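You operate a simulated robot arm through the tools that you are given. There is no shell and no other tool.

You are at the controls of a simulated robot arm. One attempt, no reset.

TASK
Sand the rust off the green block with the black sanding block.
Fine: clamp it in the vice first; put the sanding block back, open the vice and lay the clean block in the done tray. Set down upright: what you pick out. What is to be rubbed or washed off counts as gone when no trace of it is left.

The check looks at the end state, three seconds after you hand in, the way a careful person would. Anything else that was tipped, shoved, dropped, spilled or broken makes it a failure.

THE ROBOT
A 7-joint arm with a fingered hand, fixed in place. Base frame: the origin is at the foot of the arm, x ahead of it, y to its left, z up; the work surface is at about z = 0.86. Readings come in m, degrees, newtons and seconds.
Its first joint turns from -166.0 to 166.0 degrees. Payload 4.7 kg.
The tool frame sits at the grasp point between the pads (the TCP): z along the fingers, y along the line on which they close. The tips reach 0.036 m beyond it. Largest opening 0.12 m; the body of the gripper starts 0.042 m behind the TCP. The gripper is a hand of 5 fingers: y runs from the thumb to the fingers, the wrist lies at [-0.018, -0.122, -0.21] in the tool frame, and closing takes about 1.5 s.
Orientation is that of the tool frame in the base frame, as [roll, pitch, yaw] about the fixed x, y, z axes, in that order (R = Rz(yaw) Ry(pitch) Rx(roll)). With the fingers straight down and the wrist toward the robot, the tool's x, y and z point along [0, 1, 0], [1, 0, 0] and [0, 0, -1] of the base frame.

THE INTERFACE
- The arm moves only by the tool arm_command. Its argument "series" is a list that holds one entry, the list of rows, each a list of 7 numbers: the shift along the tool's x, y, z in m, then the turn, a rotation vector about the tool's x, y, z in degrees, then the opening, from 0 (shut) to 1 (fully open). In form: [[[x, y, z, ax, ay, az, claw], ...]]. A call has 1 to 20 rows; each row shifts and turns the commanded pose from where the row before left it, along the tool's axes as they then stand. Each row takes 0.2 s and may step no farther than 0.05 m and 8.6 degrees from the row before; otherwise, or with a gripper value out of range, the whole call is refused. Where a pose cannot be reached the arm comes as near as it can. A force on the tool above 60 N (or 10 N above the force at the start of the call, whichever is more), or a blocked arm, ends the call early, and 0.2 s more pass. Each finger travels about 0.045 m/s and halts on what it meets, pressing with about 22 N; the grip force reading is that of the motor and also rises with nothing between the fingers. The clock runs only during rows and for 0.2 s after the last one: add rows that do not move to give the fingers time. The reply holds the time, the measured pose of the TCP, the force on the tool along the base axes, the opening and the grip force, in the units named above and with some noise, with the torque about the TCP (base axes, N m) and any sound that the robot's microphone picked up.
- Cameras (640 x 400 px; columns grow to the right, rows downward): "scene" is fixed at [0.4013, -0.5006, 1.4946]; the picture's right is [-0.64, 0.76, 0.00], its down [0.69, 0.58, -0.43] and it looks along [-0.33, -0.28, -0.90] (base axes); focal length 317 px, centre (320, 200). "wrist" rides on the gripper at [0.073, -0.091, -0.143] in the tool frame; the picture's right is [-0.80, 0.28, -0.53], its down [-0.53, -0.73, 0.42] and it looks along [-0.27, 0.62, 0.74] (tool axes); focal length 234 px, centre (320, 200). There is no depth. A picture from a camera that has moved, and an enlarged one, comes with that camera's place and axes in the base frame and with its lens.
- get_image(camera): a new picture of that camera. No time passes.
- hand_shape(shape): the hand has 5 fingers and takes this shape, open, in about a second: jaw (thumb against the fingers, like two jaws); tri (thumb and two fingers); tip (a fingertip pinch); poke (one finger out to press); point (the index stretched); flat (the hand flat); cup (the hand cupped); fist (a fist). The gripper value then closes the fingers along that shape, each until it touches; the sizes above hold for jaw. It gives what a move gives, with no picture.
- enlarge(camera, box): a new picture of the part [left, top, right, bottom] of that camera's present view, enlarged. No time passes.
- finish_job(): hands the job in; it is judged then, once.

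Places have to be worked out from the pictures, the camera data and where the tool is seen. Open the gripper and draw the arm clear of the work before you hand the job in, unless the task says otherwise.

The tools are called after "Request:" by a JSON object that holds its "name" and its "arguments". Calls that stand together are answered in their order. arm_command: Moves the arm, as the interface text tells. Its arguments: {"type":"object","properties":{"series":{"type":"array","items":{"type":"array","items":{"type":"array","items":{"type":"number"}}}}},"required":["series"]} The other tools are called the same way: hand_shape (shape) gives the hand a shape; get_image (camera) takes a picture; enlarge (camera, box) takes an enlarged picture of a part of a camera's view; finish_job () hands the job in.

At the start:

```text
clock: 0.0
position: [0.1609, -0.569, 1.1915]
tcp_rot: [-180.0, 0.0, 90.0]
force: [-0.6, 1.1, 0.3]
ft_torque: [-0.01, 0.02, -0.01]
gripper_width: 0.1193
finger_force: 0.0
shape: jaw
```

scene: 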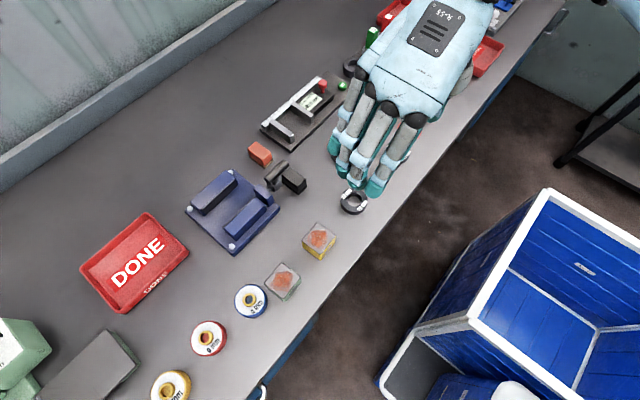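
wrist: 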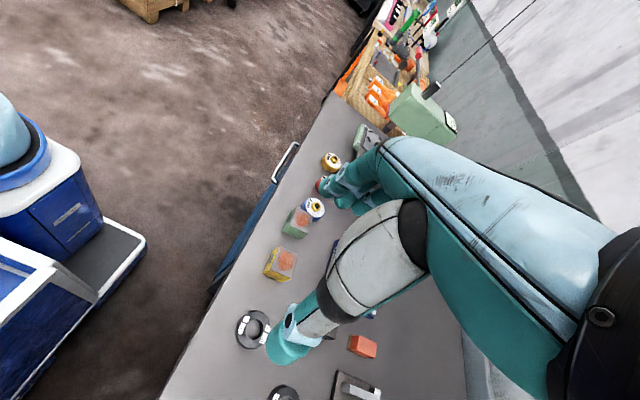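

I start by looking closely at the scene to identify the vice, the green block, and the sanding block.

Request:
{"name": "enlarge", "arguments": {"camera": "scene", "box": [160, 120, 360, 320]}}

Request:
{"name": "enlarge", "arguments": {"camera": "scene", "box": [60, 180, 260, 400]}}

Request:
{"name": "enlarge", "arguments": {"camera": "wrist", "box": [220, 180, 420, 400]}}

```text
2.00 times, centred on (260, 220) of scene
camera zoom: at [0.4013, -0.5006, 1.4946], right [-0.64, 0.76, 0.0], down [0.69, 0.58, -0.43], along [-0.33, -0.28, -0.9], focal length 634 px, centre (440, 160)
```

zoom: 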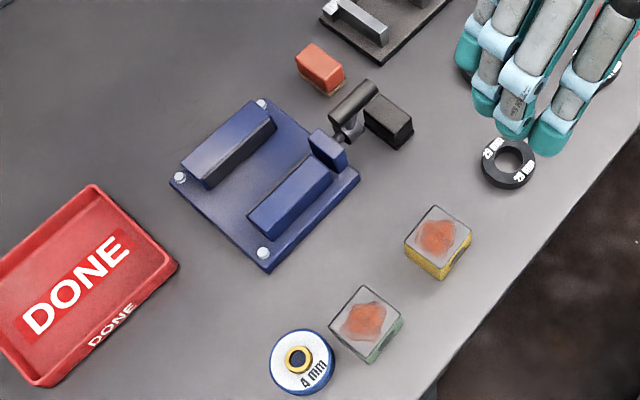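

```text
1.82 times, centred on (160, 290) of scene
camera zoom: at [0.4013, -0.5006, 1.4946], right [-0.64, 0.76, 0.0], down [0.69, 0.58, -0.43], along [-0.33, -0.28, -0.9], focal length 576 px, centre (611, 36)
```

zoom: 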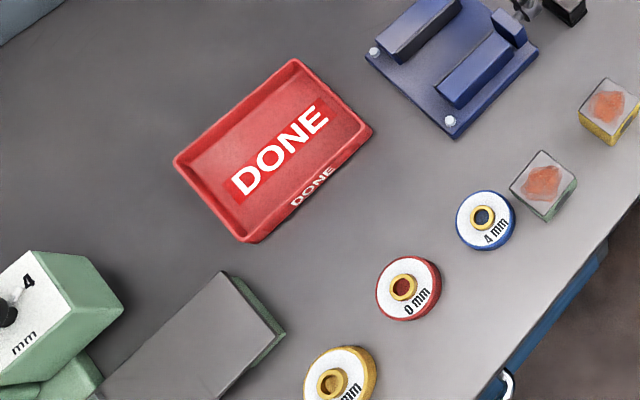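

```text
1.82 times, centred on (320, 290) of wrist
camera zoom: at [0.0696, -0.4972, 1.3359], right [0.28, -0.8, 0.53], down [-0.73, -0.53, -0.42], along [0.62, -0.27, -0.74], focal length 426 px, centre (320, 36)
```

zoom: 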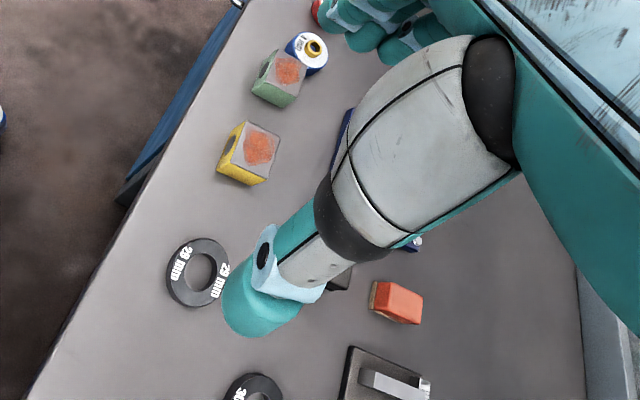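

The vice seems to be the blue fixture, with a T handle by it. I zoom in more to understand its mechanism and tell which object is the black sanding block.

Request:
{"name": "enlarge", "arguments": {"camera": "scene", "box": [180, 130, 320, 260]}}

Request:
{"name": "enlarge", "arguments": {"camera": "scene", "box": [240, 130, 320, 200]}}

Request:
{"name": "enlarge", "arguments": {"camera": "scene", "box": [250, 210, 350, 310]}}

Request:
{"name": "enlarge", "arguments": {"camera": "scene", "box": [250, 0, 530, 220]}}

```text
3.08 times, centred on (250, 195) of scene
camera zoom: at [0.4013, -0.5006, 1.4946], right [-0.64, 0.76, 0.0], down [0.69, 0.58, -0.43], along [-0.33, -0.28, -0.9], focal length 975 px, centre (535, 215)
```

zoom: 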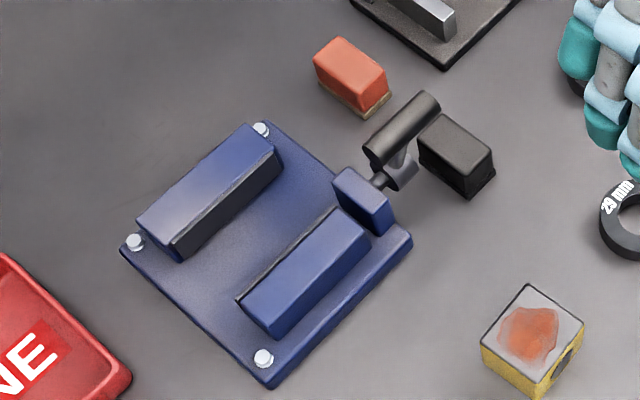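

```text
5.71 times, centred on (280, 165) of scene
camera zoom: at [0.4013, -0.5006, 1.4946], right [-0.64, 0.76, 0.0], down [0.69, 0.58, -0.43], along [-0.33, -0.28, -0.9], focal length 1811 px, centre (549, 400)
```

zoom: 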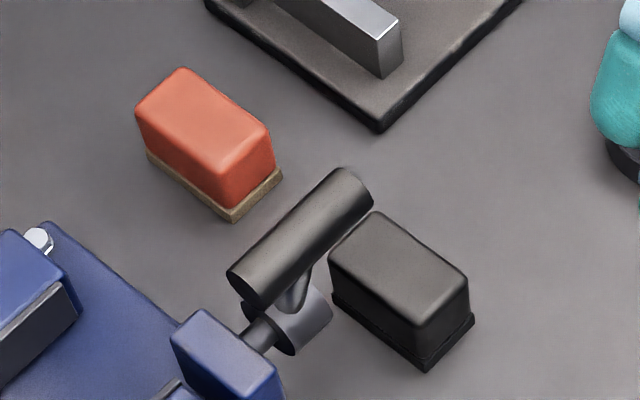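

```text
4.00 times, centred on (300, 260) of scene
camera zoom: at [0.4013, -0.5006, 1.4946], right [-0.64, 0.76, 0.0], down [0.69, 0.58, -0.43], along [-0.33, -0.28, -0.9], focal length 1268 px, centre (400, -40)
```

zoom: 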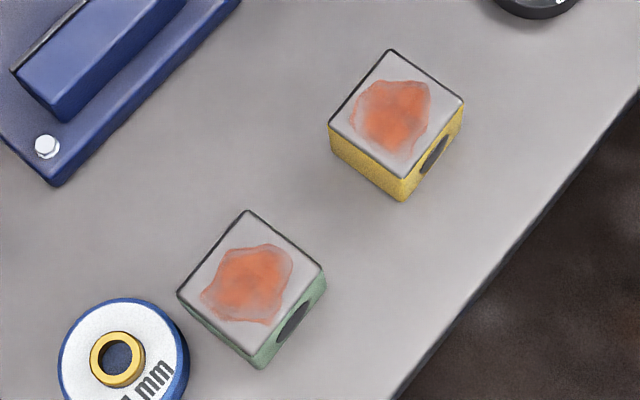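

```text
1.82 times, centred on (390, 110) of scene
camera zoom: at [0.4013, -0.5006, 1.4946], right [-0.64, 0.76, 0.0], down [0.69, 0.58, -0.43], along [-0.33, -0.28, -0.9], focal length 576 px, centre (193, 364)
```

zoom: 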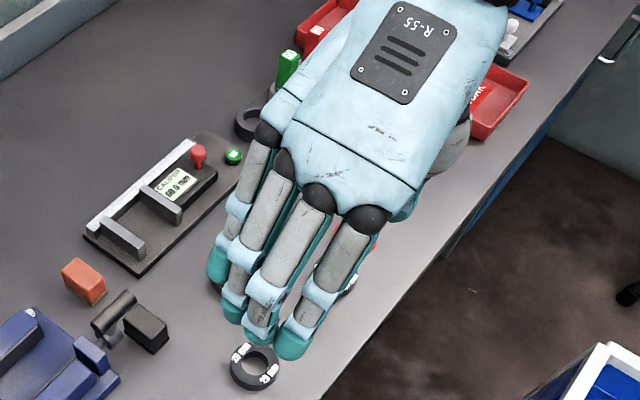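

The blue vice looks axis-aligned (plate about x 0.24–0.38, y −0.90…−0.745), with its handle on the −x side. The black sanding block is next to the handle and the green rusty block is near (0.355, −0.63). I move the arm high up toward −y so the wrist camera can view the vice and handle from another angle.

Request:
{"name": "arm_command", "arguments": {"series": [[[-0.045, -0.015, 0, 0, 0, 0, 1], [-0.045, -0.015, 0, 0, 0, 0, 1], [-0.045, -0.015, 0, 0, 0, 0, 1], [-0.045, -0.015, 0, 0, 0, 0, 1], [-0.045, 0, 0, 0, 0, 0, 1], [0, 0, 0, 0, 0, 0, 1]]]}}

Request:
{"name": "get_image", "arguments": {"camera": "wrist"}}

Request:
{"name": "get_image", "arguments": {"camera": "scene"}}

```text
clock: 1.4
position: [0.1277, -0.6828, 1.1509]
tcp_rot: [179.9, 0.0, 90.0]
force: [-0.9, 0.0, 0.3]
ft_torque: [-0.01, 0.0, 0.02]
gripper_width: 0.1201
finger_force: 0.1
shape: jaw
out of reach, approached as far as the arm can: row 2, 3, 4, 5
```

```text
taken
camera wrist: at [0.0369, -0.6099, 1.295], right [0.28, -0.8, 0.53], down [-0.73, -0.53, -0.42], along [0.62, -0.27, -0.74], focal length 234 px, centre (320, 200)
```

wrist: 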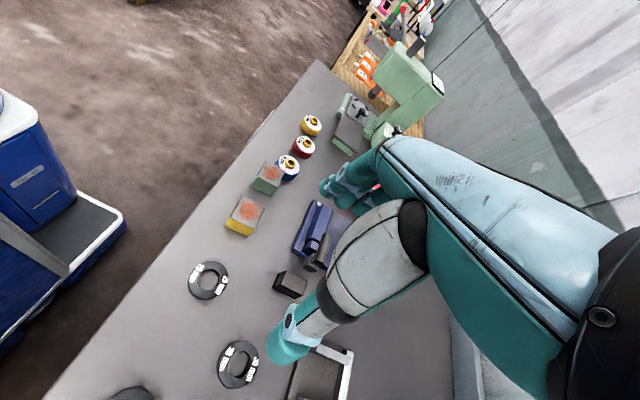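

```text
taken
```

scene: 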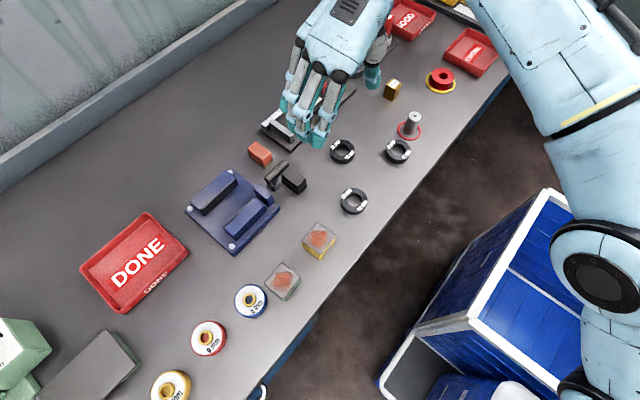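

The lever and black block show at the left of the hand in the wrist view; I enlarge those areas in both pictures to understand their geometry.

Request:
{"name": "enlarge", "arguments": {"camera": "wrist", "box": [210, 150, 350, 320]}}

Request:
{"name": "enlarge", "arguments": {"camera": "scene", "box": [240, 60, 400, 200]}}

```text
2.35 times, centred on (280, 235) of wrist
camera zoom: at [0.0369, -0.6099, 1.295], right [0.28, -0.8, 0.53], down [-0.73, -0.53, -0.42], along [0.62, -0.27, -0.74], focal length 551 px, centre (414, 118)
```

zoom: 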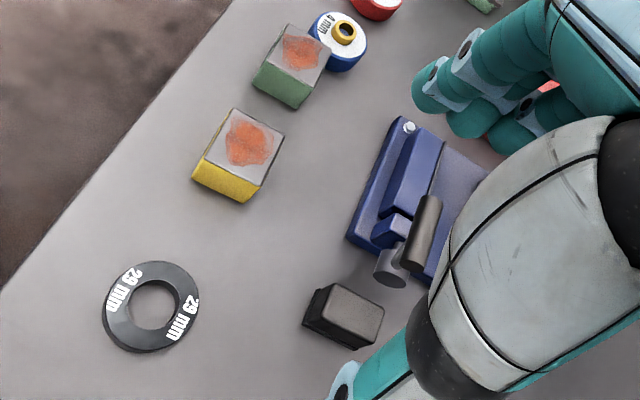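

```text
2.86 times, centred on (320, 130) of scene
camera zoom: at [0.4013, -0.5006, 1.4946], right [-0.64, 0.76, 0.0], down [0.69, 0.58, -0.43], along [-0.33, -0.28, -0.9], focal length 906 px, centre (320, 400)
```

zoom: 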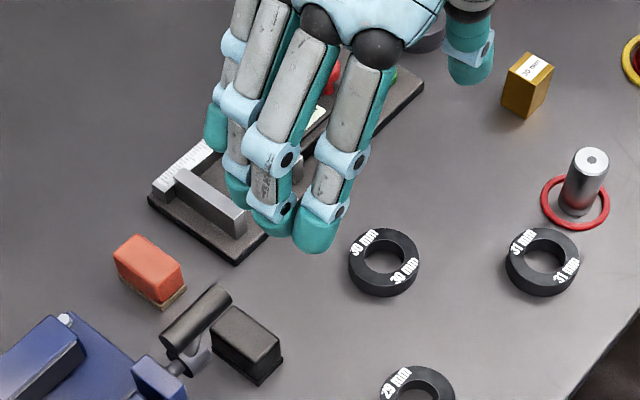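

The lever seems to be a crank bar (centre about [0.22, −0.761, 0.978]) turning on a hub (about [0.218, −0.778, 0.905]) along x; the black sanding block sits at about [0.177, −0.763]. I test the narrower "tri" shape to see how the fingers look.

Request:
{"name": "hand_shape", "arguments": {"shape": "tri"}}

Request:
{"name": "get_image", "arguments": {"camera": "wrist"}}

Request:
{"name": "enlarge", "arguments": {"camera": "scene", "box": [240, 0, 440, 160]}}

```text
clock: 2.3
position: [0.1271, -0.6829, 1.1499]
tcp_rot: [-180.0, 0.0, 90.0]
force: [-0.8, 0.4, 0.2]
ft_torque: [-0.01, 0.02, 0.01]
gripper_width: 0.1196
finger_force: 0.1
shape: tri
```

```text
taken
camera wrist: at [0.0368, -0.6098, 1.2951], right [0.28, -0.8, 0.53], down [-0.73, -0.53, -0.42], along [0.62, -0.27, -0.74], focal length 234 px, centre (320, 200)
```

wrist: 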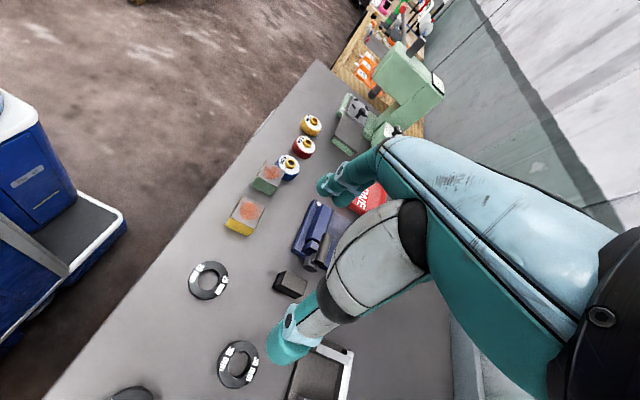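

```text
2.50 times, centred on (340, 80) of scene
camera zoom: at [0.4013, -0.5006, 1.4946], right [-0.64, 0.76, 0.0], down [0.69, 0.58, -0.43], along [-0.33, -0.28, -0.9], focal length 792 px, centre (270, 500)
```

zoom: 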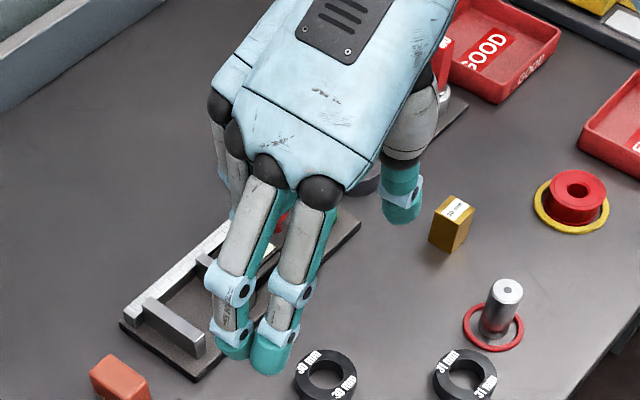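

In "tri" the thumb opposes two fingers that are centred on the TCP, which suits block-sized objects. Now I turn the hand so the wrist points back to the robot (yaw 0) at about (0.15, −0.55), so the wrist camera looks at the vice from the +y side.

Request:
{"name": "arm_command", "arguments": {"series": [[[0.044, 0.005, 0, 0, 0, 0, 1], [0.044, 0.005, 0, 0, 0, 0, 1], [0.044, 0.005, 0, 0, 0, 0, 1], [0, 0, 0, 0, 0, 8.2, 1], [0, 0, 0, 0, 0, 8.2, 1], [0, 0, 0, 0, 0, 8.2, 1], [0, 0, 0, 0, 0, 8.2, 1], [0, 0, 0, 0, 0, 8.2, 1], [0, 0, 0, 0, 0, 8.2, 1], [0, 0, 0, 0, 0, 8.2, 1], [0, 0, 0, 0, 0, 8.2, 1], [0, 0, 0, 0, 0, 8.2, 1], [0, 0, 0, 0, 0, 8.2, 1], [0, 0, 0, 0, 0, 8.0, 1], [0, 0, 0, 0, 0, 0, 1]]]}}

Request:
{"name": "get_image", "arguments": {"camera": "wrist"}}

Request:
{"name": "get_image", "arguments": {"camera": "scene"}}

```text
clock: 5.5
position: [0.1449, -0.5503, 1.1506]
tcp_rot: [180.0, -0.1, -0.1]
force: [-0.7, -0.1, 0.1]
ft_torque: [0.0, 0.0, -0.01]
gripper_width: 0.12
finger_force: 0.1
shape: tri
```

```text
taken
camera wrist: at [0.2183, -0.4585, 1.2938], right [-0.8, -0.28, 0.53], down [-0.53, 0.73, -0.42], along [-0.27, -0.62, -0.74], focal length 234 px, centre (320, 200)
```

wrist: 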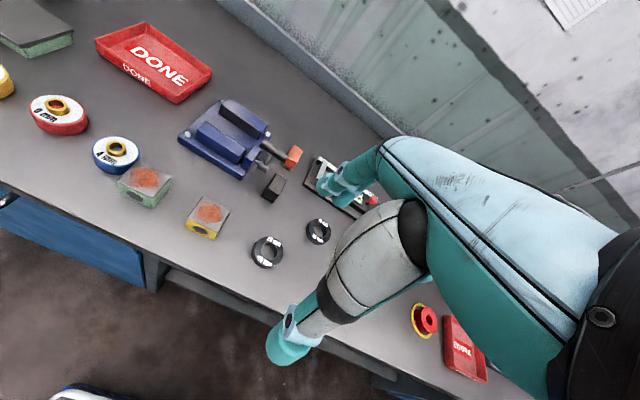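

```text
taken
```

scene: 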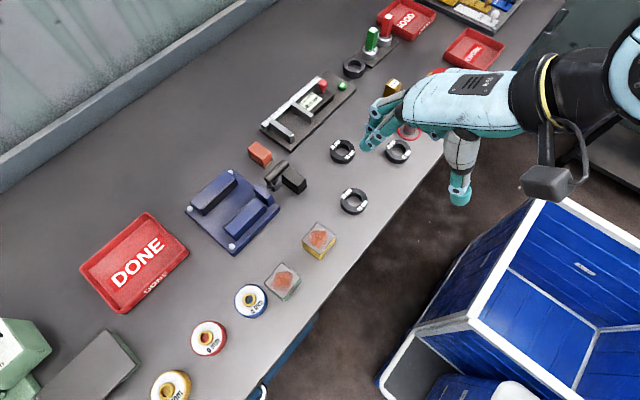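

Now the wrist camera has a clear view of the vice, lever and blocks. I enlarge it.

Request:
{"name": "enlarge", "arguments": {"camera": "wrist", "box": [170, 90, 310, 210]}}

Request:
{"name": "enlarge", "arguments": {"camera": "wrist", "box": [230, 120, 310, 210]}}

Request:
{"name": "enlarge", "arguments": {"camera": "wrist", "box": [80, 110, 240, 250]}}

Request:
{"name": "enlarge", "arguments": {"camera": "wrist", "box": [80, 10, 230, 120]}}

```text
3.33 times, centred on (240, 150) of wrist
camera zoom: at [0.2183, -0.4585, 1.2938], right [-0.8, -0.28, 0.53], down [-0.53, 0.73, -0.42], along [-0.27, -0.62, -0.74], focal length 781 px, centre (587, 367)
```

zoom: 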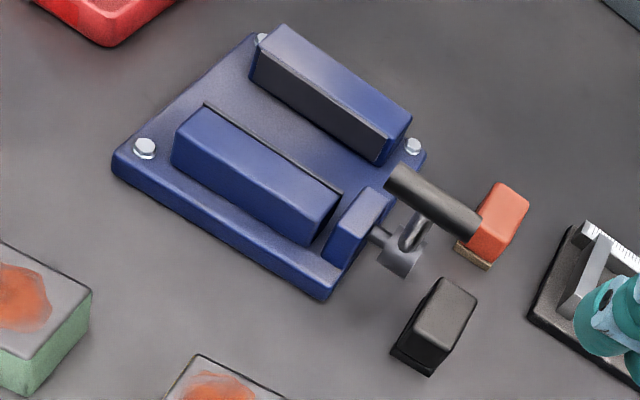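

```text
4.44 times, centred on (270, 165) of wrist
camera zoom: at [0.2183, -0.4585, 1.2938], right [-0.8, -0.28, 0.53], down [-0.53, 0.73, -0.42], along [-0.27, -0.62, -0.74], focal length 1041 px, centre (542, 356)
```

zoom: 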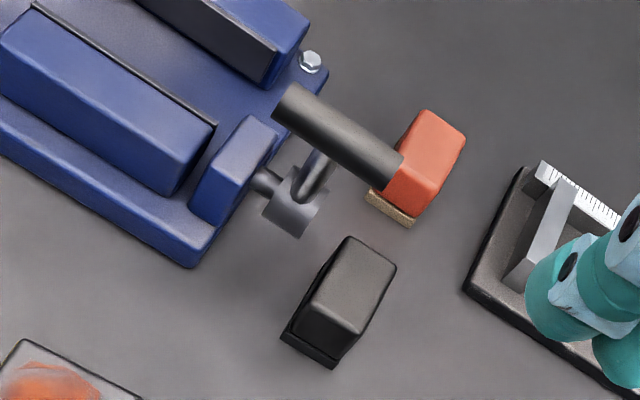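

```text
2.86 times, centred on (160, 180) of wrist
camera zoom: at [0.2183, -0.4585, 1.2938], right [-0.8, -0.28, 0.53], down [-0.53, 0.73, -0.42], along [-0.27, -0.62, -0.74], focal length 669 px, centre (777, 257)
```

zoom: 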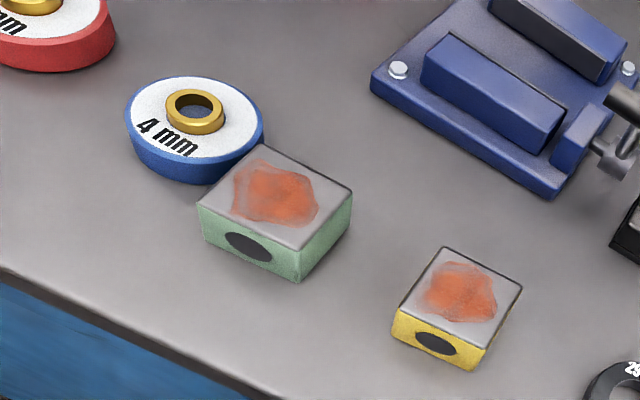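

```text
3.64 times, centred on (155, 65) of wrist
camera zoom: at [0.2183, -0.4585, 1.2938], right [-0.8, -0.28, 0.53], down [-0.53, 0.73, -0.42], along [-0.27, -0.62, -0.74], focal length 852 px, centre (920, 691)
```

zoom: 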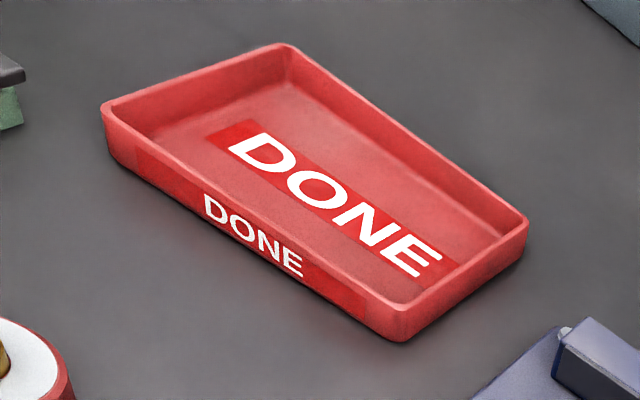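

From the combined views: green block centre ≈ (0.353, −0.630), top z ≈ 0.907. The vice plate top ≈ 0.875, with the jaw gap from y −0.855 to −0.789 and jaw tops ≈ 0.905. Since the block will stand proud of the jaws, I plan to grip its ±y faces near the top with yaw 0. I move above the block first.

Request:
{"name": "arm_command", "arguments": {"series": [[[0.0412, 0.016, 0.02, 0, 0, 0, 0.8], [0.0412, 0.016, 0.02, 0, 0, 0, 0.67], [0.0412, 0.016, 0.02, 0, 0, 0, 0.67], [0.0412, 0.016, 0.02, 0, 0, 0, 0.67], [0.0412, 0.016, 0.02, 0, 0, 0, 0.67], [0, 0, 0, 0, 0, 0, 0.67], [0, 0, 0, 0, 0, 0, 0.67]]]}}

Request:
{"name": "get_image", "arguments": {"camera": "scene"}}

Request:
{"name": "get_image", "arguments": {"camera": "wrist"}}

```text
clock: 7.1
position: [0.3531, -0.6318, 1.0477]
tcp_rot: [179.9, 0.0, 0.0]
force: [0.8, -1.6, -0.2]
ft_torque: [0.0, 0.03, -0.02]
gripper_width: 0.0806
finger_force: 0.1
shape: tri
```

```text
taken
```

scene: 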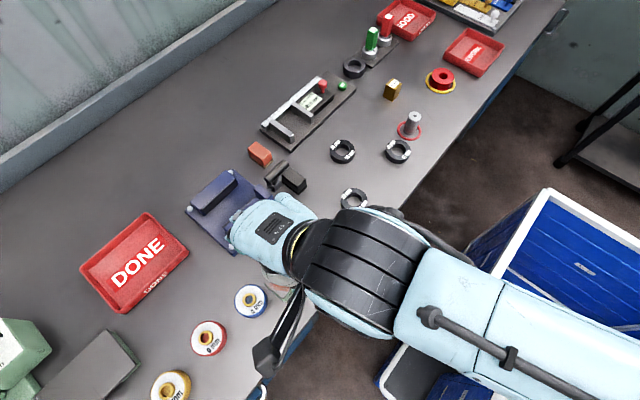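

```text
taken
camera wrist: at [0.4273, -0.5401, 1.1937], right [-0.8, -0.28, 0.53], down [-0.53, 0.73, -0.42], along [-0.27, -0.62, -0.74], focal length 234 px, centre (320, 200)
```

wrist: 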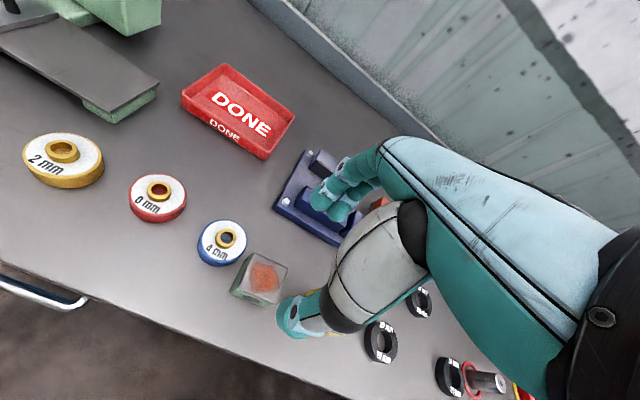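

The wrist view shows the thumb at the right of the block and the two fingers behind. I enlarge it to verify alignment before descending.

Request:
{"name": "enlarge", "arguments": {"camera": "wrist", "box": [190, 180, 350, 340]}}

```text
2.50 times, centred on (270, 260) of wrist
camera zoom: at [0.4273, -0.5401, 1.1937], right [-0.8, -0.28, 0.53], down [-0.53, 0.73, -0.42], along [-0.27, -0.62, -0.74], focal length 585 px, centre (445, 50)
```

zoom: 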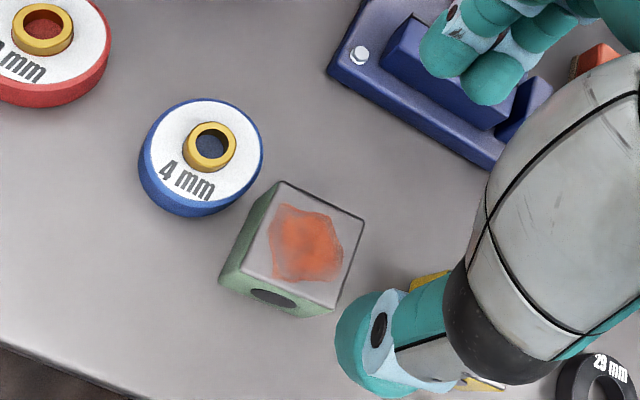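

The block's top corners put it at x 0.330–0.3765, y −0.652…−0.6065, centred at (0.353, −0.6295); the gap to the 4 mm spool is about 1 cm, enough for the fingers. I descend partway with the fingers straddling the block.

Request:
{"name": "arm_command", "arguments": {"series": [[[0, -0.002, 0.03, 0, 0, 0, 0.67], [0, 0, 0.03, 0, 0, 0, 0.67], [0, 0, 0.025, 0, 0, 0, 0.67], [0, 0, 0.013, 0, 0, 0, 0.67], [0, 0, 0, 0, 0, 0, 0.67]]]}}

Request:
{"name": "enlarge", "arguments": {"camera": "wrist", "box": [190, 180, 350, 340]}}

```text
clock: 8.3
position: [0.3524, -0.6305, 0.9518]
tcp_rot: [179.9, -0.1, 0.0]
force: [0.4, -0.1, -0.7]
ft_torque: [0.04, -0.03, -0.01]
gripper_width: 0.0807
finger_force: 0.1
shape: tri
```

```text
2.50 times, centred on (270, 260) of wrist
camera zoom: at [0.4265, -0.5385, 1.0967], right [-0.8, -0.28, 0.53], down [-0.53, 0.73, -0.42], along [-0.27, -0.62, -0.74], focal length 585 px, centre (445, 50)
```

zoom: 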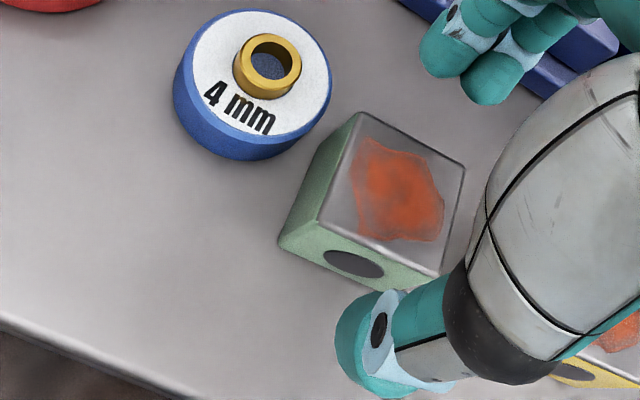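

Alignment is good; I lower the remaining 22 mm so that the tips overlap the block's top by about 13 mm, then close.

Request:
{"name": "arm_command", "arguments": {"series": [[[0, 0, 0.011, 0, 0, 0, 0.67], [0, 0, 0.011, 0, 0, 0, 0.67], [0, 0, 0, 0, 0, 0, 0.5], [0, 0, 0, 0, 0, 0, 0.3], [0, 0, 0, 0, 0, 0, 0.2], [0, 0, 0, 0, 0, 0, 0.2], [0, 0, 0, 0, 0, 0, 0.2], [0, 0, 0, 0, 0, 0, 0.2]]]}}

Request:
{"name": "enlarge", "arguments": {"camera": "wrist", "box": [190, 180, 350, 340]}}

```text
clock: 10.1
position: [0.3526, -0.6297, 0.9296]
tcp_rot: [-180.0, 0.2, 0.0]
force: [0.0, 1.4, 0.5]
ft_torque: [-0.04, 0.0, 0.03]
gripper_width: 0.0431
finger_force: 22.4
shape: tri
```

```text
2.50 times, centred on (270, 260) of wrist
camera zoom: at [0.4261, -0.5374, 1.0743], right [-0.8, -0.28, 0.53], down [-0.53, 0.73, -0.42], along [-0.27, -0.62, -0.74], focal length 585 px, centre (445, 50)
```

zoom: 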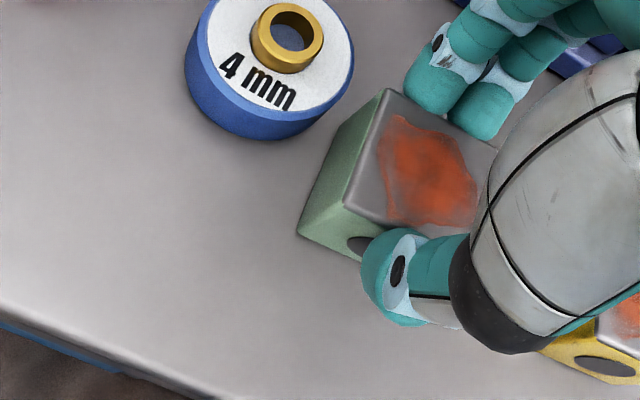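

Grip stopped at 0.043 m with 22 N, so it holds the block. I lift slowly and check that the block comes along level.

Request:
{"name": "arm_command", "arguments": {"series": [[[0, 0, -0.01, 0, 0, 0, 0.2], [0, 0, -0.015, 0, 0, 0, 0.2], [0, 0, 0, 0, 0, 0, 0.2]]]}}

Request:
{"name": "get_image", "arguments": {"camera": "wrist"}}

Request:
{"name": "enlarge", "arguments": {"camera": "wrist", "box": [190, 180, 350, 340]}}

```text
clock: 10.9
position: [0.35, -0.6277, 0.9544]
tcp_rot: [-180.0, 0.1, 0.0]
force: [-0.4, 0.6, -3.9]
ft_torque: [-0.02, -0.02, -0.02]
gripper_width: 0.043
finger_force: 21.8
shape: tri
```

```text
taken
camera wrist: at [0.4243, -0.5372, 1.0987], right [-0.8, -0.28, 0.53], down [-0.53, 0.73, -0.42], along [-0.27, -0.62, -0.74], focal length 234 px, centre (320, 200)
```

wrist: 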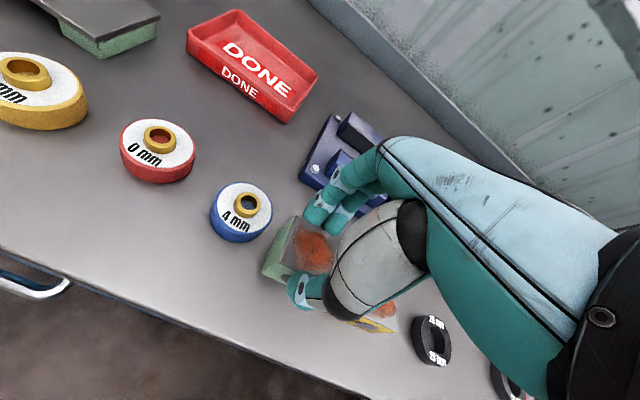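

```text
2.50 times, centred on (270, 260) of wrist
camera zoom: at [0.4243, -0.5372, 1.0987], right [-0.8, -0.28, 0.53], down [-0.53, 0.73, -0.42], along [-0.27, -0.62, -0.74], focal length 585 px, centre (445, 50)
```

zoom: 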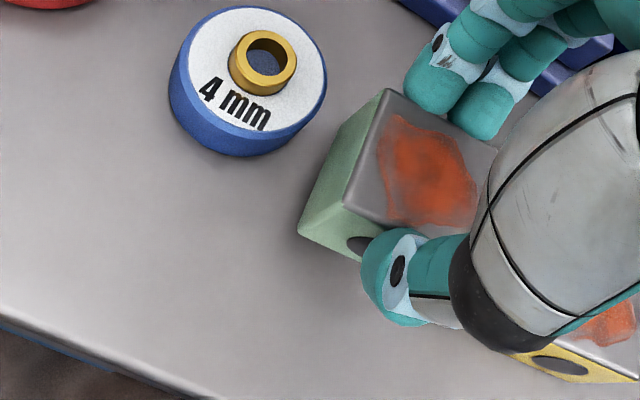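

The block is held firmly and level (about 4 N heavier). I raise it and carry it toward the vice, stopping short at y ≈ −0.72 for a check of heights.

Request:
{"name": "arm_command", "arguments": {"series": [[[0, 0, -0.03, 0, 0, 0, 0.2], [-0.01, 0, -0.025, 0, 0, 0, 0.2], [-0.012, 0.03, 0, 0, 0, 0, 0.2], [-0.012, 0.03, 0, 0, 0, 0, 0.2], [0, 0.03, 0, 0, 0, 0, 0.2], [0, 0, 0, 0, 0, 0, 0.2]]]}}

Request:
{"name": "get_image", "arguments": {"camera": "wrist"}}

Request:
{"name": "get_image", "arguments": {"camera": "scene"}}

```text
clock: 12.3
position: [0.3189, -0.7187, 1.0076]
tcp_rot: [-180.0, 0.0, 0.0]
force: [0.1, 1.5, -3.3]
ft_torque: [0.02, 0.02, -0.02]
gripper_width: 0.0427
finger_force: 22.1
shape: tri
```

```text
taken
camera wrist: at [0.3932, -0.6263, 1.1529], right [-0.8, -0.28, 0.53], down [-0.53, 0.73, -0.42], along [-0.27, -0.62, -0.74], focal length 234 px, centre (320, 200)
```

wrist: 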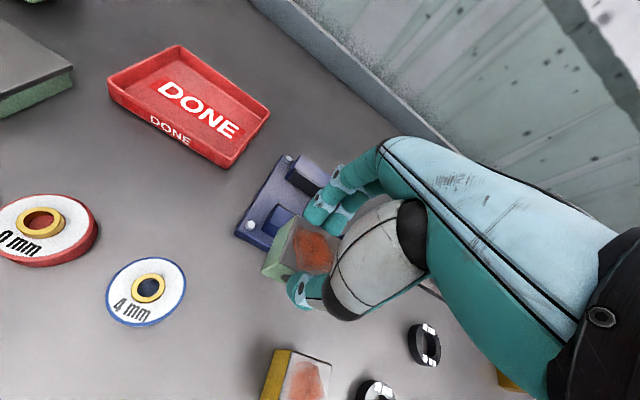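

```text
taken
```

scene: 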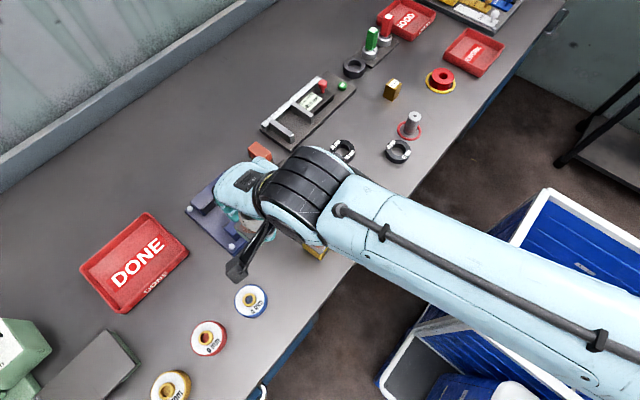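

The +x end of the vice is visible left of the hand; I enlarge it to measure the jaw tops and faces.

Request:
{"name": "enlarge", "arguments": {"camera": "wrist", "box": [225, 140, 345, 290]}}

```text
2.67 times, centred on (285, 215) of wrist
camera zoom: at [0.3932, -0.6263, 1.1529], right [-0.8, -0.28, 0.53], down [-0.53, 0.73, -0.42], along [-0.27, -0.62, -0.74], focal length 624 px, centre (413, 160)
```

zoom: 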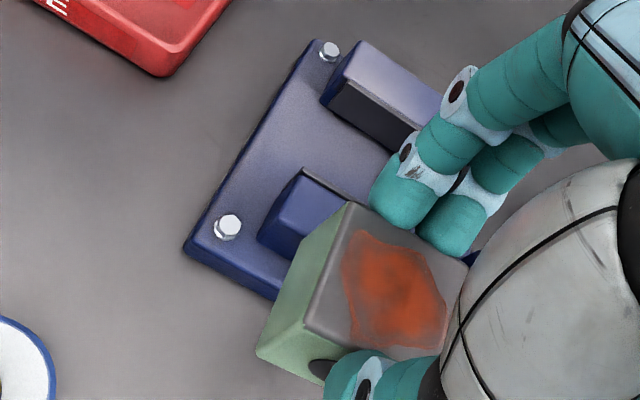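

The fixed-jaw face is at y ≈ −0.856, the moving-jaw face at ≈ −0.792, and the jaw tops at ≈ 0.90, so the gap (≈ 0.065) is centred at y ≈ −0.8235. I move over it and lower to just above the jaws.

Request:
{"name": "arm_command", "arguments": {"series": [[[0, 0.036, 0, 0, 0, 0, 0.2], [0, 0.035, 0, 0, 0, 0, 0.2], [0, 0.035, 0, 0, 0, 0, 0.2], [0, 0, 0, 0, 0, 0, 0.2], [0, 0, 0.015, 0, 0, 0, 0.2], [0, 0, 0, 0, 0, 0, 0.2]]]}}

Request:
{"name": "get_image", "arguments": {"camera": "wrist"}}

Request:
{"name": "enlarge", "arguments": {"camera": "wrist", "box": [225, 140, 345, 290]}}

Request:
{"name": "enlarge", "arguments": {"camera": "scene", "box": [170, 120, 330, 280]}}

```text
clock: 13.7
position: [0.3153, -0.8246, 0.9928]
tcp_rot: [180.0, 0.0, 0.1]
force: [-0.5, 0.4, -5.0]
ft_torque: [0.0, -0.02, 0.02]
gripper_width: 0.0429
finger_force: 22.5
shape: tri
```

```text
taken
camera wrist: at [0.3902, -0.7328, 1.137], right [-0.8, -0.28, 0.53], down [-0.53, 0.73, -0.42], along [-0.27, -0.62, -0.74], focal length 234 px, centre (320, 200)
```

wrist: 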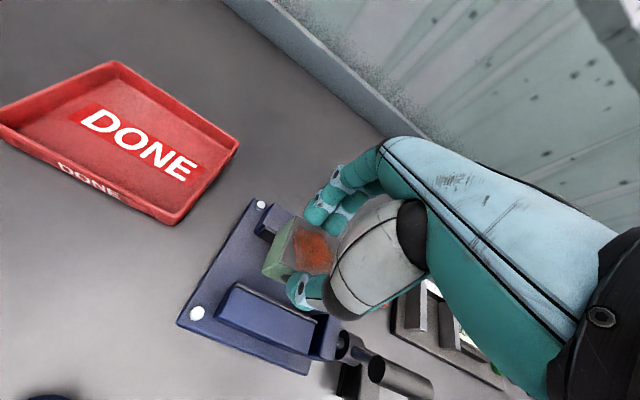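

```text
2.67 times, centred on (285, 215) of wrist
camera zoom: at [0.3902, -0.7328, 1.137], right [-0.8, -0.28, 0.53], down [-0.53, 0.73, -0.42], along [-0.27, -0.62, -0.74], focal length 624 px, centre (413, 160)
```

zoom: 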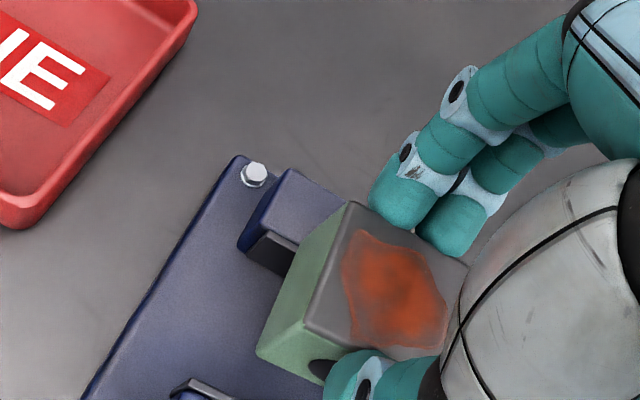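

```text
2.50 times, centred on (250, 200) of scene
camera zoom: at [0.4013, -0.5006, 1.4946], right [-0.64, 0.76, 0.0], down [0.69, 0.58, -0.43], along [-0.33, -0.28, -0.9], focal length 792 px, centre (495, 200)
```

zoom: 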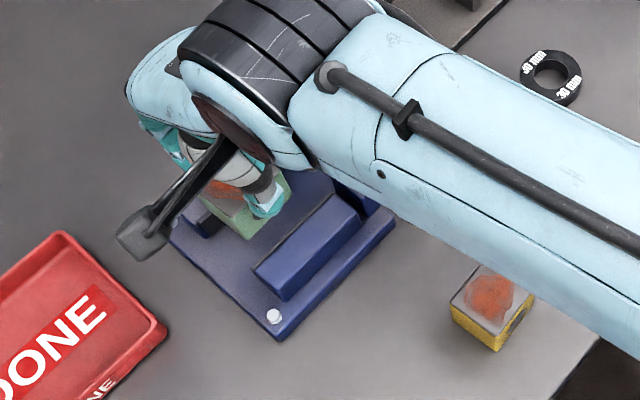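

The block is centred over the gap with about 1 cm clearance either side. I lower it between the jaws, slowly near the end.

Request:
{"name": "arm_command", "arguments": {"series": [[[0, 0, 0.015, 0, 0, 0, 0.2], [0, 0, 0.012, 0, 0, 0, 0.2], [0, 0, 0.008, 0, 0, 0, 0.2], [0, 0, 0.005, 0, 0, 0, 0.2], [0, 0, 0, 0, 0, 0, 0.2]]]}}

Request:
{"name": "enlarge", "arguments": {"camera": "wrist", "box": [225, 140, 345, 290]}}

Request:
{"name": "get_image", "arguments": {"camera": "wrist"}}

```text
clock: 14.9
position: [0.3165, -0.8213, 0.9577]
tcp_rot: [179.6, -0.1, 0.0]
force: [2.6, 12.0, 32.5]
ft_torque: [-0.37, -0.14, 0.05]
gripper_width: 0.0477
finger_force: 22.5
shape: tri
```

```text
2.67 times, centred on (285, 215) of wrist
camera zoom: at [0.3906, -0.7294, 1.1025], right [-0.8, -0.28, 0.53], down [-0.53, 0.73, -0.43], along [-0.27, -0.63, -0.73], focal length 624 px, centre (413, 160)
```

zoom: 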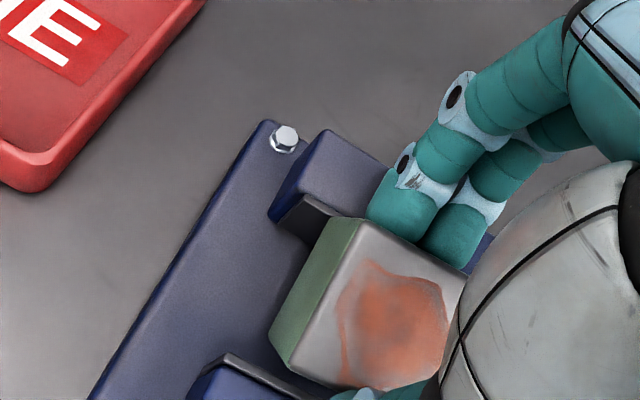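

```text
taken
camera wrist: at [0.3906, -0.7294, 1.1025], right [-0.8, -0.28, 0.53], down [-0.53, 0.73, -0.43], along [-0.27, -0.63, -0.73], focal length 234 px, centre (320, 200)
```

wrist: 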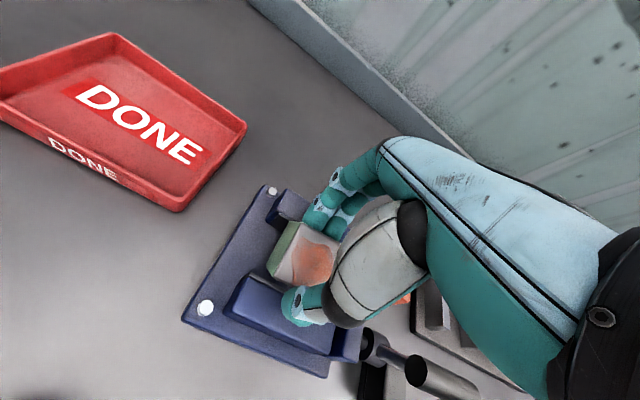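

There's contact: 32 N up and 12 N toward +y, and the block appears to have tilted in the grip. I look closer before doing anything else.

Request:
{"name": "enlarge", "arguments": {"camera": "wrist", "box": [255, 195, 345, 305]}}

Request:
{"name": "enlarge", "arguments": {"camera": "scene", "box": [190, 150, 270, 230]}}

```text
3.64 times, centred on (300, 250) of wrist
camera zoom: at [0.3906, -0.7294, 1.1025], right [-0.8, -0.28, 0.53], down [-0.53, 0.73, -0.43], along [-0.27, -0.63, -0.73], focal length 852 px, centre (393, 18)
```

zoom: 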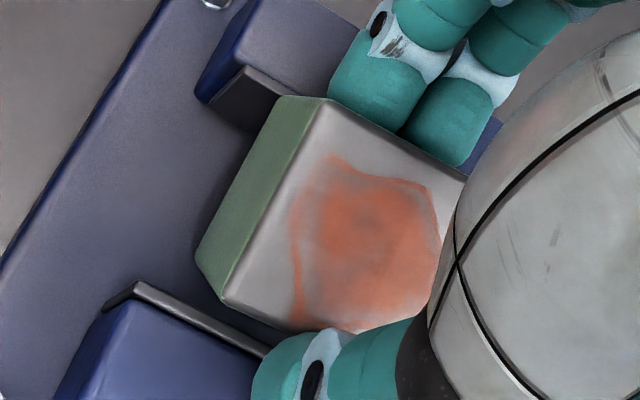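

```text
5.00 times, centred on (230, 190) of scene
camera zoom: at [0.4013, -0.5006, 1.4946], right [-0.64, 0.76, 0.0], down [0.69, 0.58, -0.43], along [-0.33, -0.28, -0.9], focal length 1585 px, centre (770, 250)
```

zoom: 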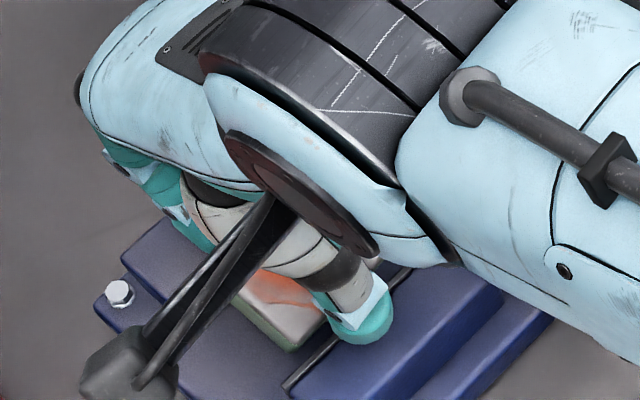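

The block's −y side has been lifted (tilt about 20°), and the torque puts the contact at y ≈ −0.85. So the two fingers most likely landed on the fixed jaw's top, meaning their tips reach lower than I assumed. I raise 20 mm to unload and inspect.

Request:
{"name": "arm_command", "arguments": {"series": [[[0, 0, -0.01, 0, 0, 0, 0.2], [0, 0, -0.015, 0, 0, 0, 0.2], [0, 0, 0, 0, 0, 0, 0.2]]]}}

Request:
{"name": "enlarge", "arguments": {"camera": "wrist", "box": [225, 180, 345, 310]}}

Request:
{"name": "enlarge", "arguments": {"camera": "scene", "box": [190, 140, 290, 240]}}

```text
clock: 15.7
position: [0.3189, -0.8227, 0.9766]
tcp_rot: [-179.9, 0.0, 0.0]
force: [0.4, -0.7, -3.6]
ft_torque: [-0.02, 0.01, -0.01]
gripper_width: 0.0432
finger_force: 21.9
shape: tri
```

```text
3.08 times, centred on (285, 245) of wrist
camera zoom: at [0.392, -0.7318, 1.1214], right [-0.8, -0.28, 0.52], down [-0.53, 0.73, -0.42], along [-0.27, -0.62, -0.74], focal length 720 px, centre (428, 62)
```

zoom: 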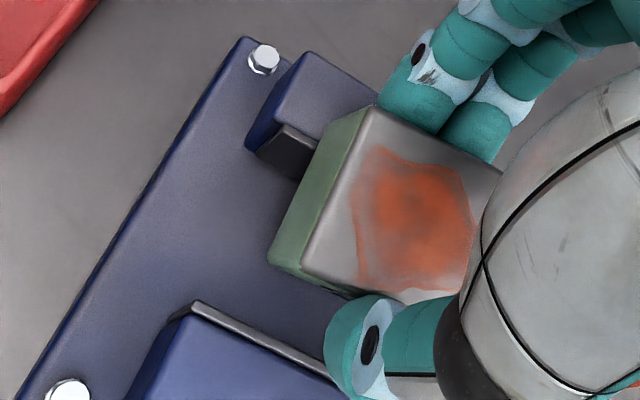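

```text
4.00 times, centred on (240, 190) of scene
camera zoom: at [0.4013, -0.5006, 1.4946], right [-0.64, 0.76, 0.0], down [0.69, 0.58, -0.43], along [-0.33, -0.28, -0.9], focal length 1268 px, centre (640, 240)
```

zoom: 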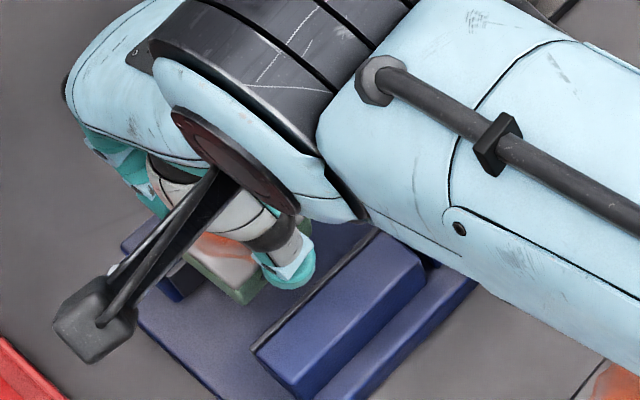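

Unloaded, the block is still tilted about 19° in the grip, with the top toward +y. I take it back to its free spot on the table, where pressing its low edge down will level it. Then I can re-grip higher so the fingertips stay above the jaws.

Request:
{"name": "arm_command", "arguments": {"series": [[[0, 0, -0.02, 0, 0, 0, 0.2], [0, 0, -0.02, 0, 0, 0, 0.2], [0, -0.04, 0, 0, 0, 0, 0.2], [0.008, -0.04, 0, 0, 0, 0, 0.2], [0.009, -0.04, 0, 0, 0, 0, 0.2], [0.009, -0.04, 0, 0, 0, 0, 0.2], [0.008, -0.033, 0, 0, 0, 0, 0.2], [0, 0, 0, 0, 0, 0, 0.2], [0, 0, 0.03, 0, 0, 0, 0.2], [0, 0, 0.025, 0, 0, 0, 0.2], [0, 0, 0, 0, 0, 0, 0.2]]]}}

Request:
{"name": "enlarge", "arguments": {"camera": "wrist", "box": [225, 180, 345, 310]}}

```text
clock: 18.1
position: [0.3491, -0.6304, 0.9633]
tcp_rot: [180.0, 0.0, 0.0]
force: [0.6, 0.5, -3.8]
ft_torque: [0.01, -0.03, -0.01]
gripper_width: 0.0431
finger_force: 22.1
shape: tri
```

```text
3.08 times, centred on (285, 245) of wrist
camera zoom: at [0.4238, -0.5385, 1.1075], right [-0.8, -0.28, 0.53], down [-0.53, 0.73, -0.42], along [-0.27, -0.62, -0.74], focal length 720 px, centre (428, 62)
```

zoom: 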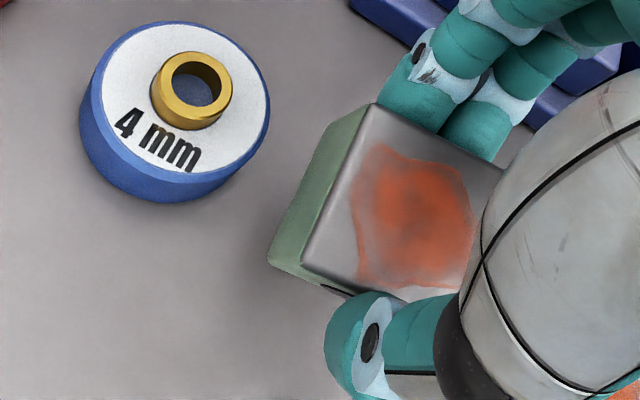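

The block hangs with its +y edge low. I lower it gently to the table so the edge contact levels it.

Request:
{"name": "arm_command", "arguments": {"series": [[[0, 0, 0.012, 0, 0, 0, 0.2], [0, 0, 0.01, 0, 0, 0, 0.2], [0, 0, 0.006, 0, 0, 0, 0.2], [0, 0, 0.004, 0, 0, 0, 0.2], [0, 0, 0, 0, 0, 0, 0.2]]]}}

Request:
{"name": "enlarge", "arguments": {"camera": "wrist", "box": [225, 180, 345, 310]}}

```text
clock: 19.3
position: [0.3508, -0.6295, 0.9316]
tcp_rot: [-179.9, 0.0, 0.0]
force: [0.9, 0.2, -4.1]
ft_torque: [0.05, -0.01, -0.07]
gripper_width: 0.0432
finger_force: 21.9
shape: tri
```

```text
3.08 times, centred on (285, 245) of wrist
camera zoom: at [0.4255, -0.5391, 1.0763], right [-0.8, -0.28, 0.53], down [-0.53, 0.73, -0.42], along [-0.27, -0.62, -0.74], focal length 720 px, centre (428, 62)
```

zoom: 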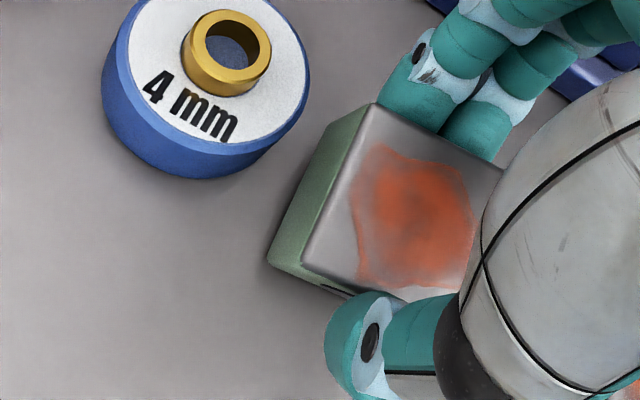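

No contact yet, so the block slid up in the grip when it was pushed. I continue lowering in small steps, watching the force.

Request:
{"name": "arm_command", "arguments": {"series": [[[0, 0, 0.003, 0, 0, 0, 0.2], [0, 0, 0.003, 0, 0, 0, 0.2], [0, 0, 0, 0, 0, 0, 0.2]]]}}

Request:
{"name": "arm_command", "arguments": {"series": [[[0, 0, 0.003, 0, 0, 0, 0.2], [0, 0, 0, 0, 0, 0, 0.2]]]}}

Request:
{"name": "enlarge", "arguments": {"camera": "wrist", "box": [225, 180, 345, 310]}}

```text
clock: 20.1
position: [0.3508, -0.6302, 0.9257]
tcp_rot: [180.0, 0.1, 0.0]
force: [-1.7, -0.9, 2.4]
ft_torque: [0.05, -0.05, 0.0]
gripper_width: 0.0438
finger_force: 21.4
shape: tri
```

```text
clock: 20.7
position: [0.3517, -0.632, 0.9257]
tcp_rot: [179.8, 0.0, 0.0]
force: [-3.0, -4.9, 11.5]
ft_torque: [0.01, 0.02, 0.0]
gripper_width: 0.0451
finger_force: 21.9
shape: tri
```

```text
3.08 times, centred on (285, 245) of wrist
camera zoom: at [0.4248, -0.5395, 1.069], right [-0.8, -0.28, 0.53], down [-0.53, 0.73, -0.43], along [-0.27, -0.62, -0.74], focal length 720 px, centre (428, 62)
```

zoom: 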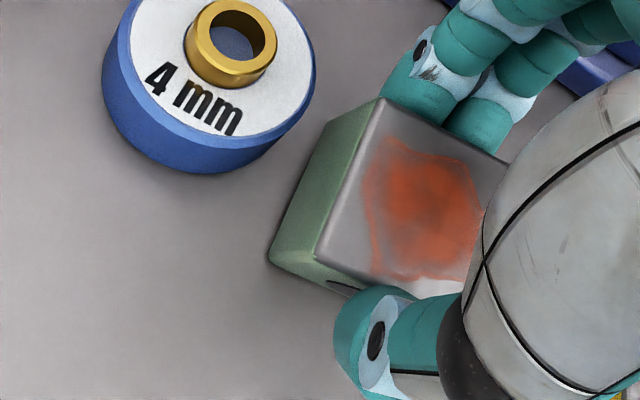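

Contact with the table has begun and the block is rotating back toward level. I press a few millimetres more.

Request:
{"name": "arm_command", "arguments": {"series": [[[0, 0, 0.003, 0, 0, 0, 0.2], [0, 0, 0.003, 0, 0, 0, 0.2], [0, 0, 0, 0, 0, 0, 0.2]]]}}

Request:
{"name": "enlarge", "arguments": {"camera": "wrist", "box": [225, 180, 345, 310]}}

```text
clock: 21.5
position: [0.3513, -0.6301, 0.9176]
tcp_rot: [179.9, 0.0, 0.1]
force: [-1.3, -4.8, 15.4]
ft_torque: [0.11, -0.03, 0.04]
gripper_width: 0.0452
finger_force: 21.8
shape: tri
```

```text
3.08 times, centred on (285, 245) of wrist
camera zoom: at [0.4253, -0.5384, 1.0622], right [-0.8, -0.28, 0.53], down [-0.53, 0.73, -0.43], along [-0.27, -0.62, -0.74], focal length 720 px, centre (428, 62)
```

zoom: 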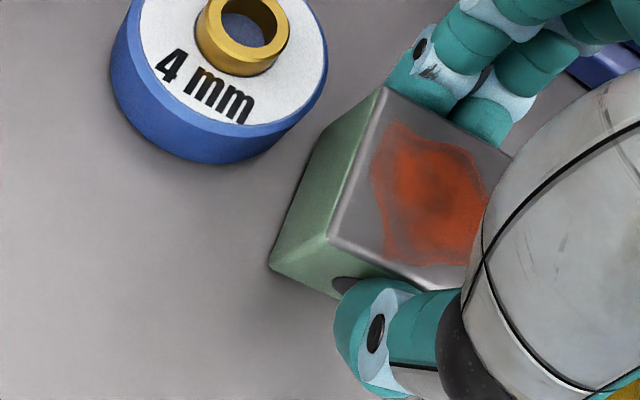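

It's now within about 6° of level with its edge on the table. I open the grip so it settles flat.

Request:
{"name": "arm_command", "arguments": {"series": [[[0, 0, 0, 0, 0, 0, 0.38], [0, 0, 0, 0, 0, 0, 0.42], [0, 0, 0, 0, 0, 0, 0.46], [0, 0, 0, 0, 0, 0, 0.55], [0, 0, 0, 0, 0, 0, 0.62], [0, 0, 0, 0, 0, 0, 0.62]]]}}

Request:
{"name": "enlarge", "arguments": {"camera": "wrist", "box": [225, 180, 345, 310]}}

```text
clock: 22.9
position: [0.3519, -0.6298, 0.916]
tcp_rot: [-180.0, 0.1, 0.0]
force: [-1.1, 0.0, -0.4]
ft_torque: [0.03, 0.03, 0.01]
gripper_width: 0.0741
finger_force: 0.0
shape: tri
```

```text
3.08 times, centred on (285, 245) of wrist
camera zoom: at [0.4253, -0.5386, 1.0612], right [-0.8, -0.28, 0.53], down [-0.53, 0.73, -0.42], along [-0.27, -0.62, -0.74], focal length 720 px, centre (428, 62)
```

zoom: 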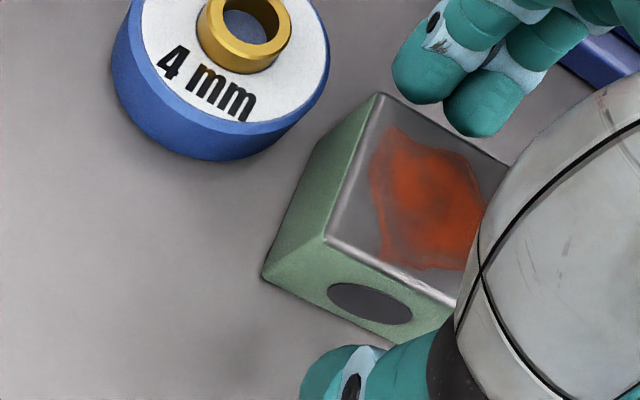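

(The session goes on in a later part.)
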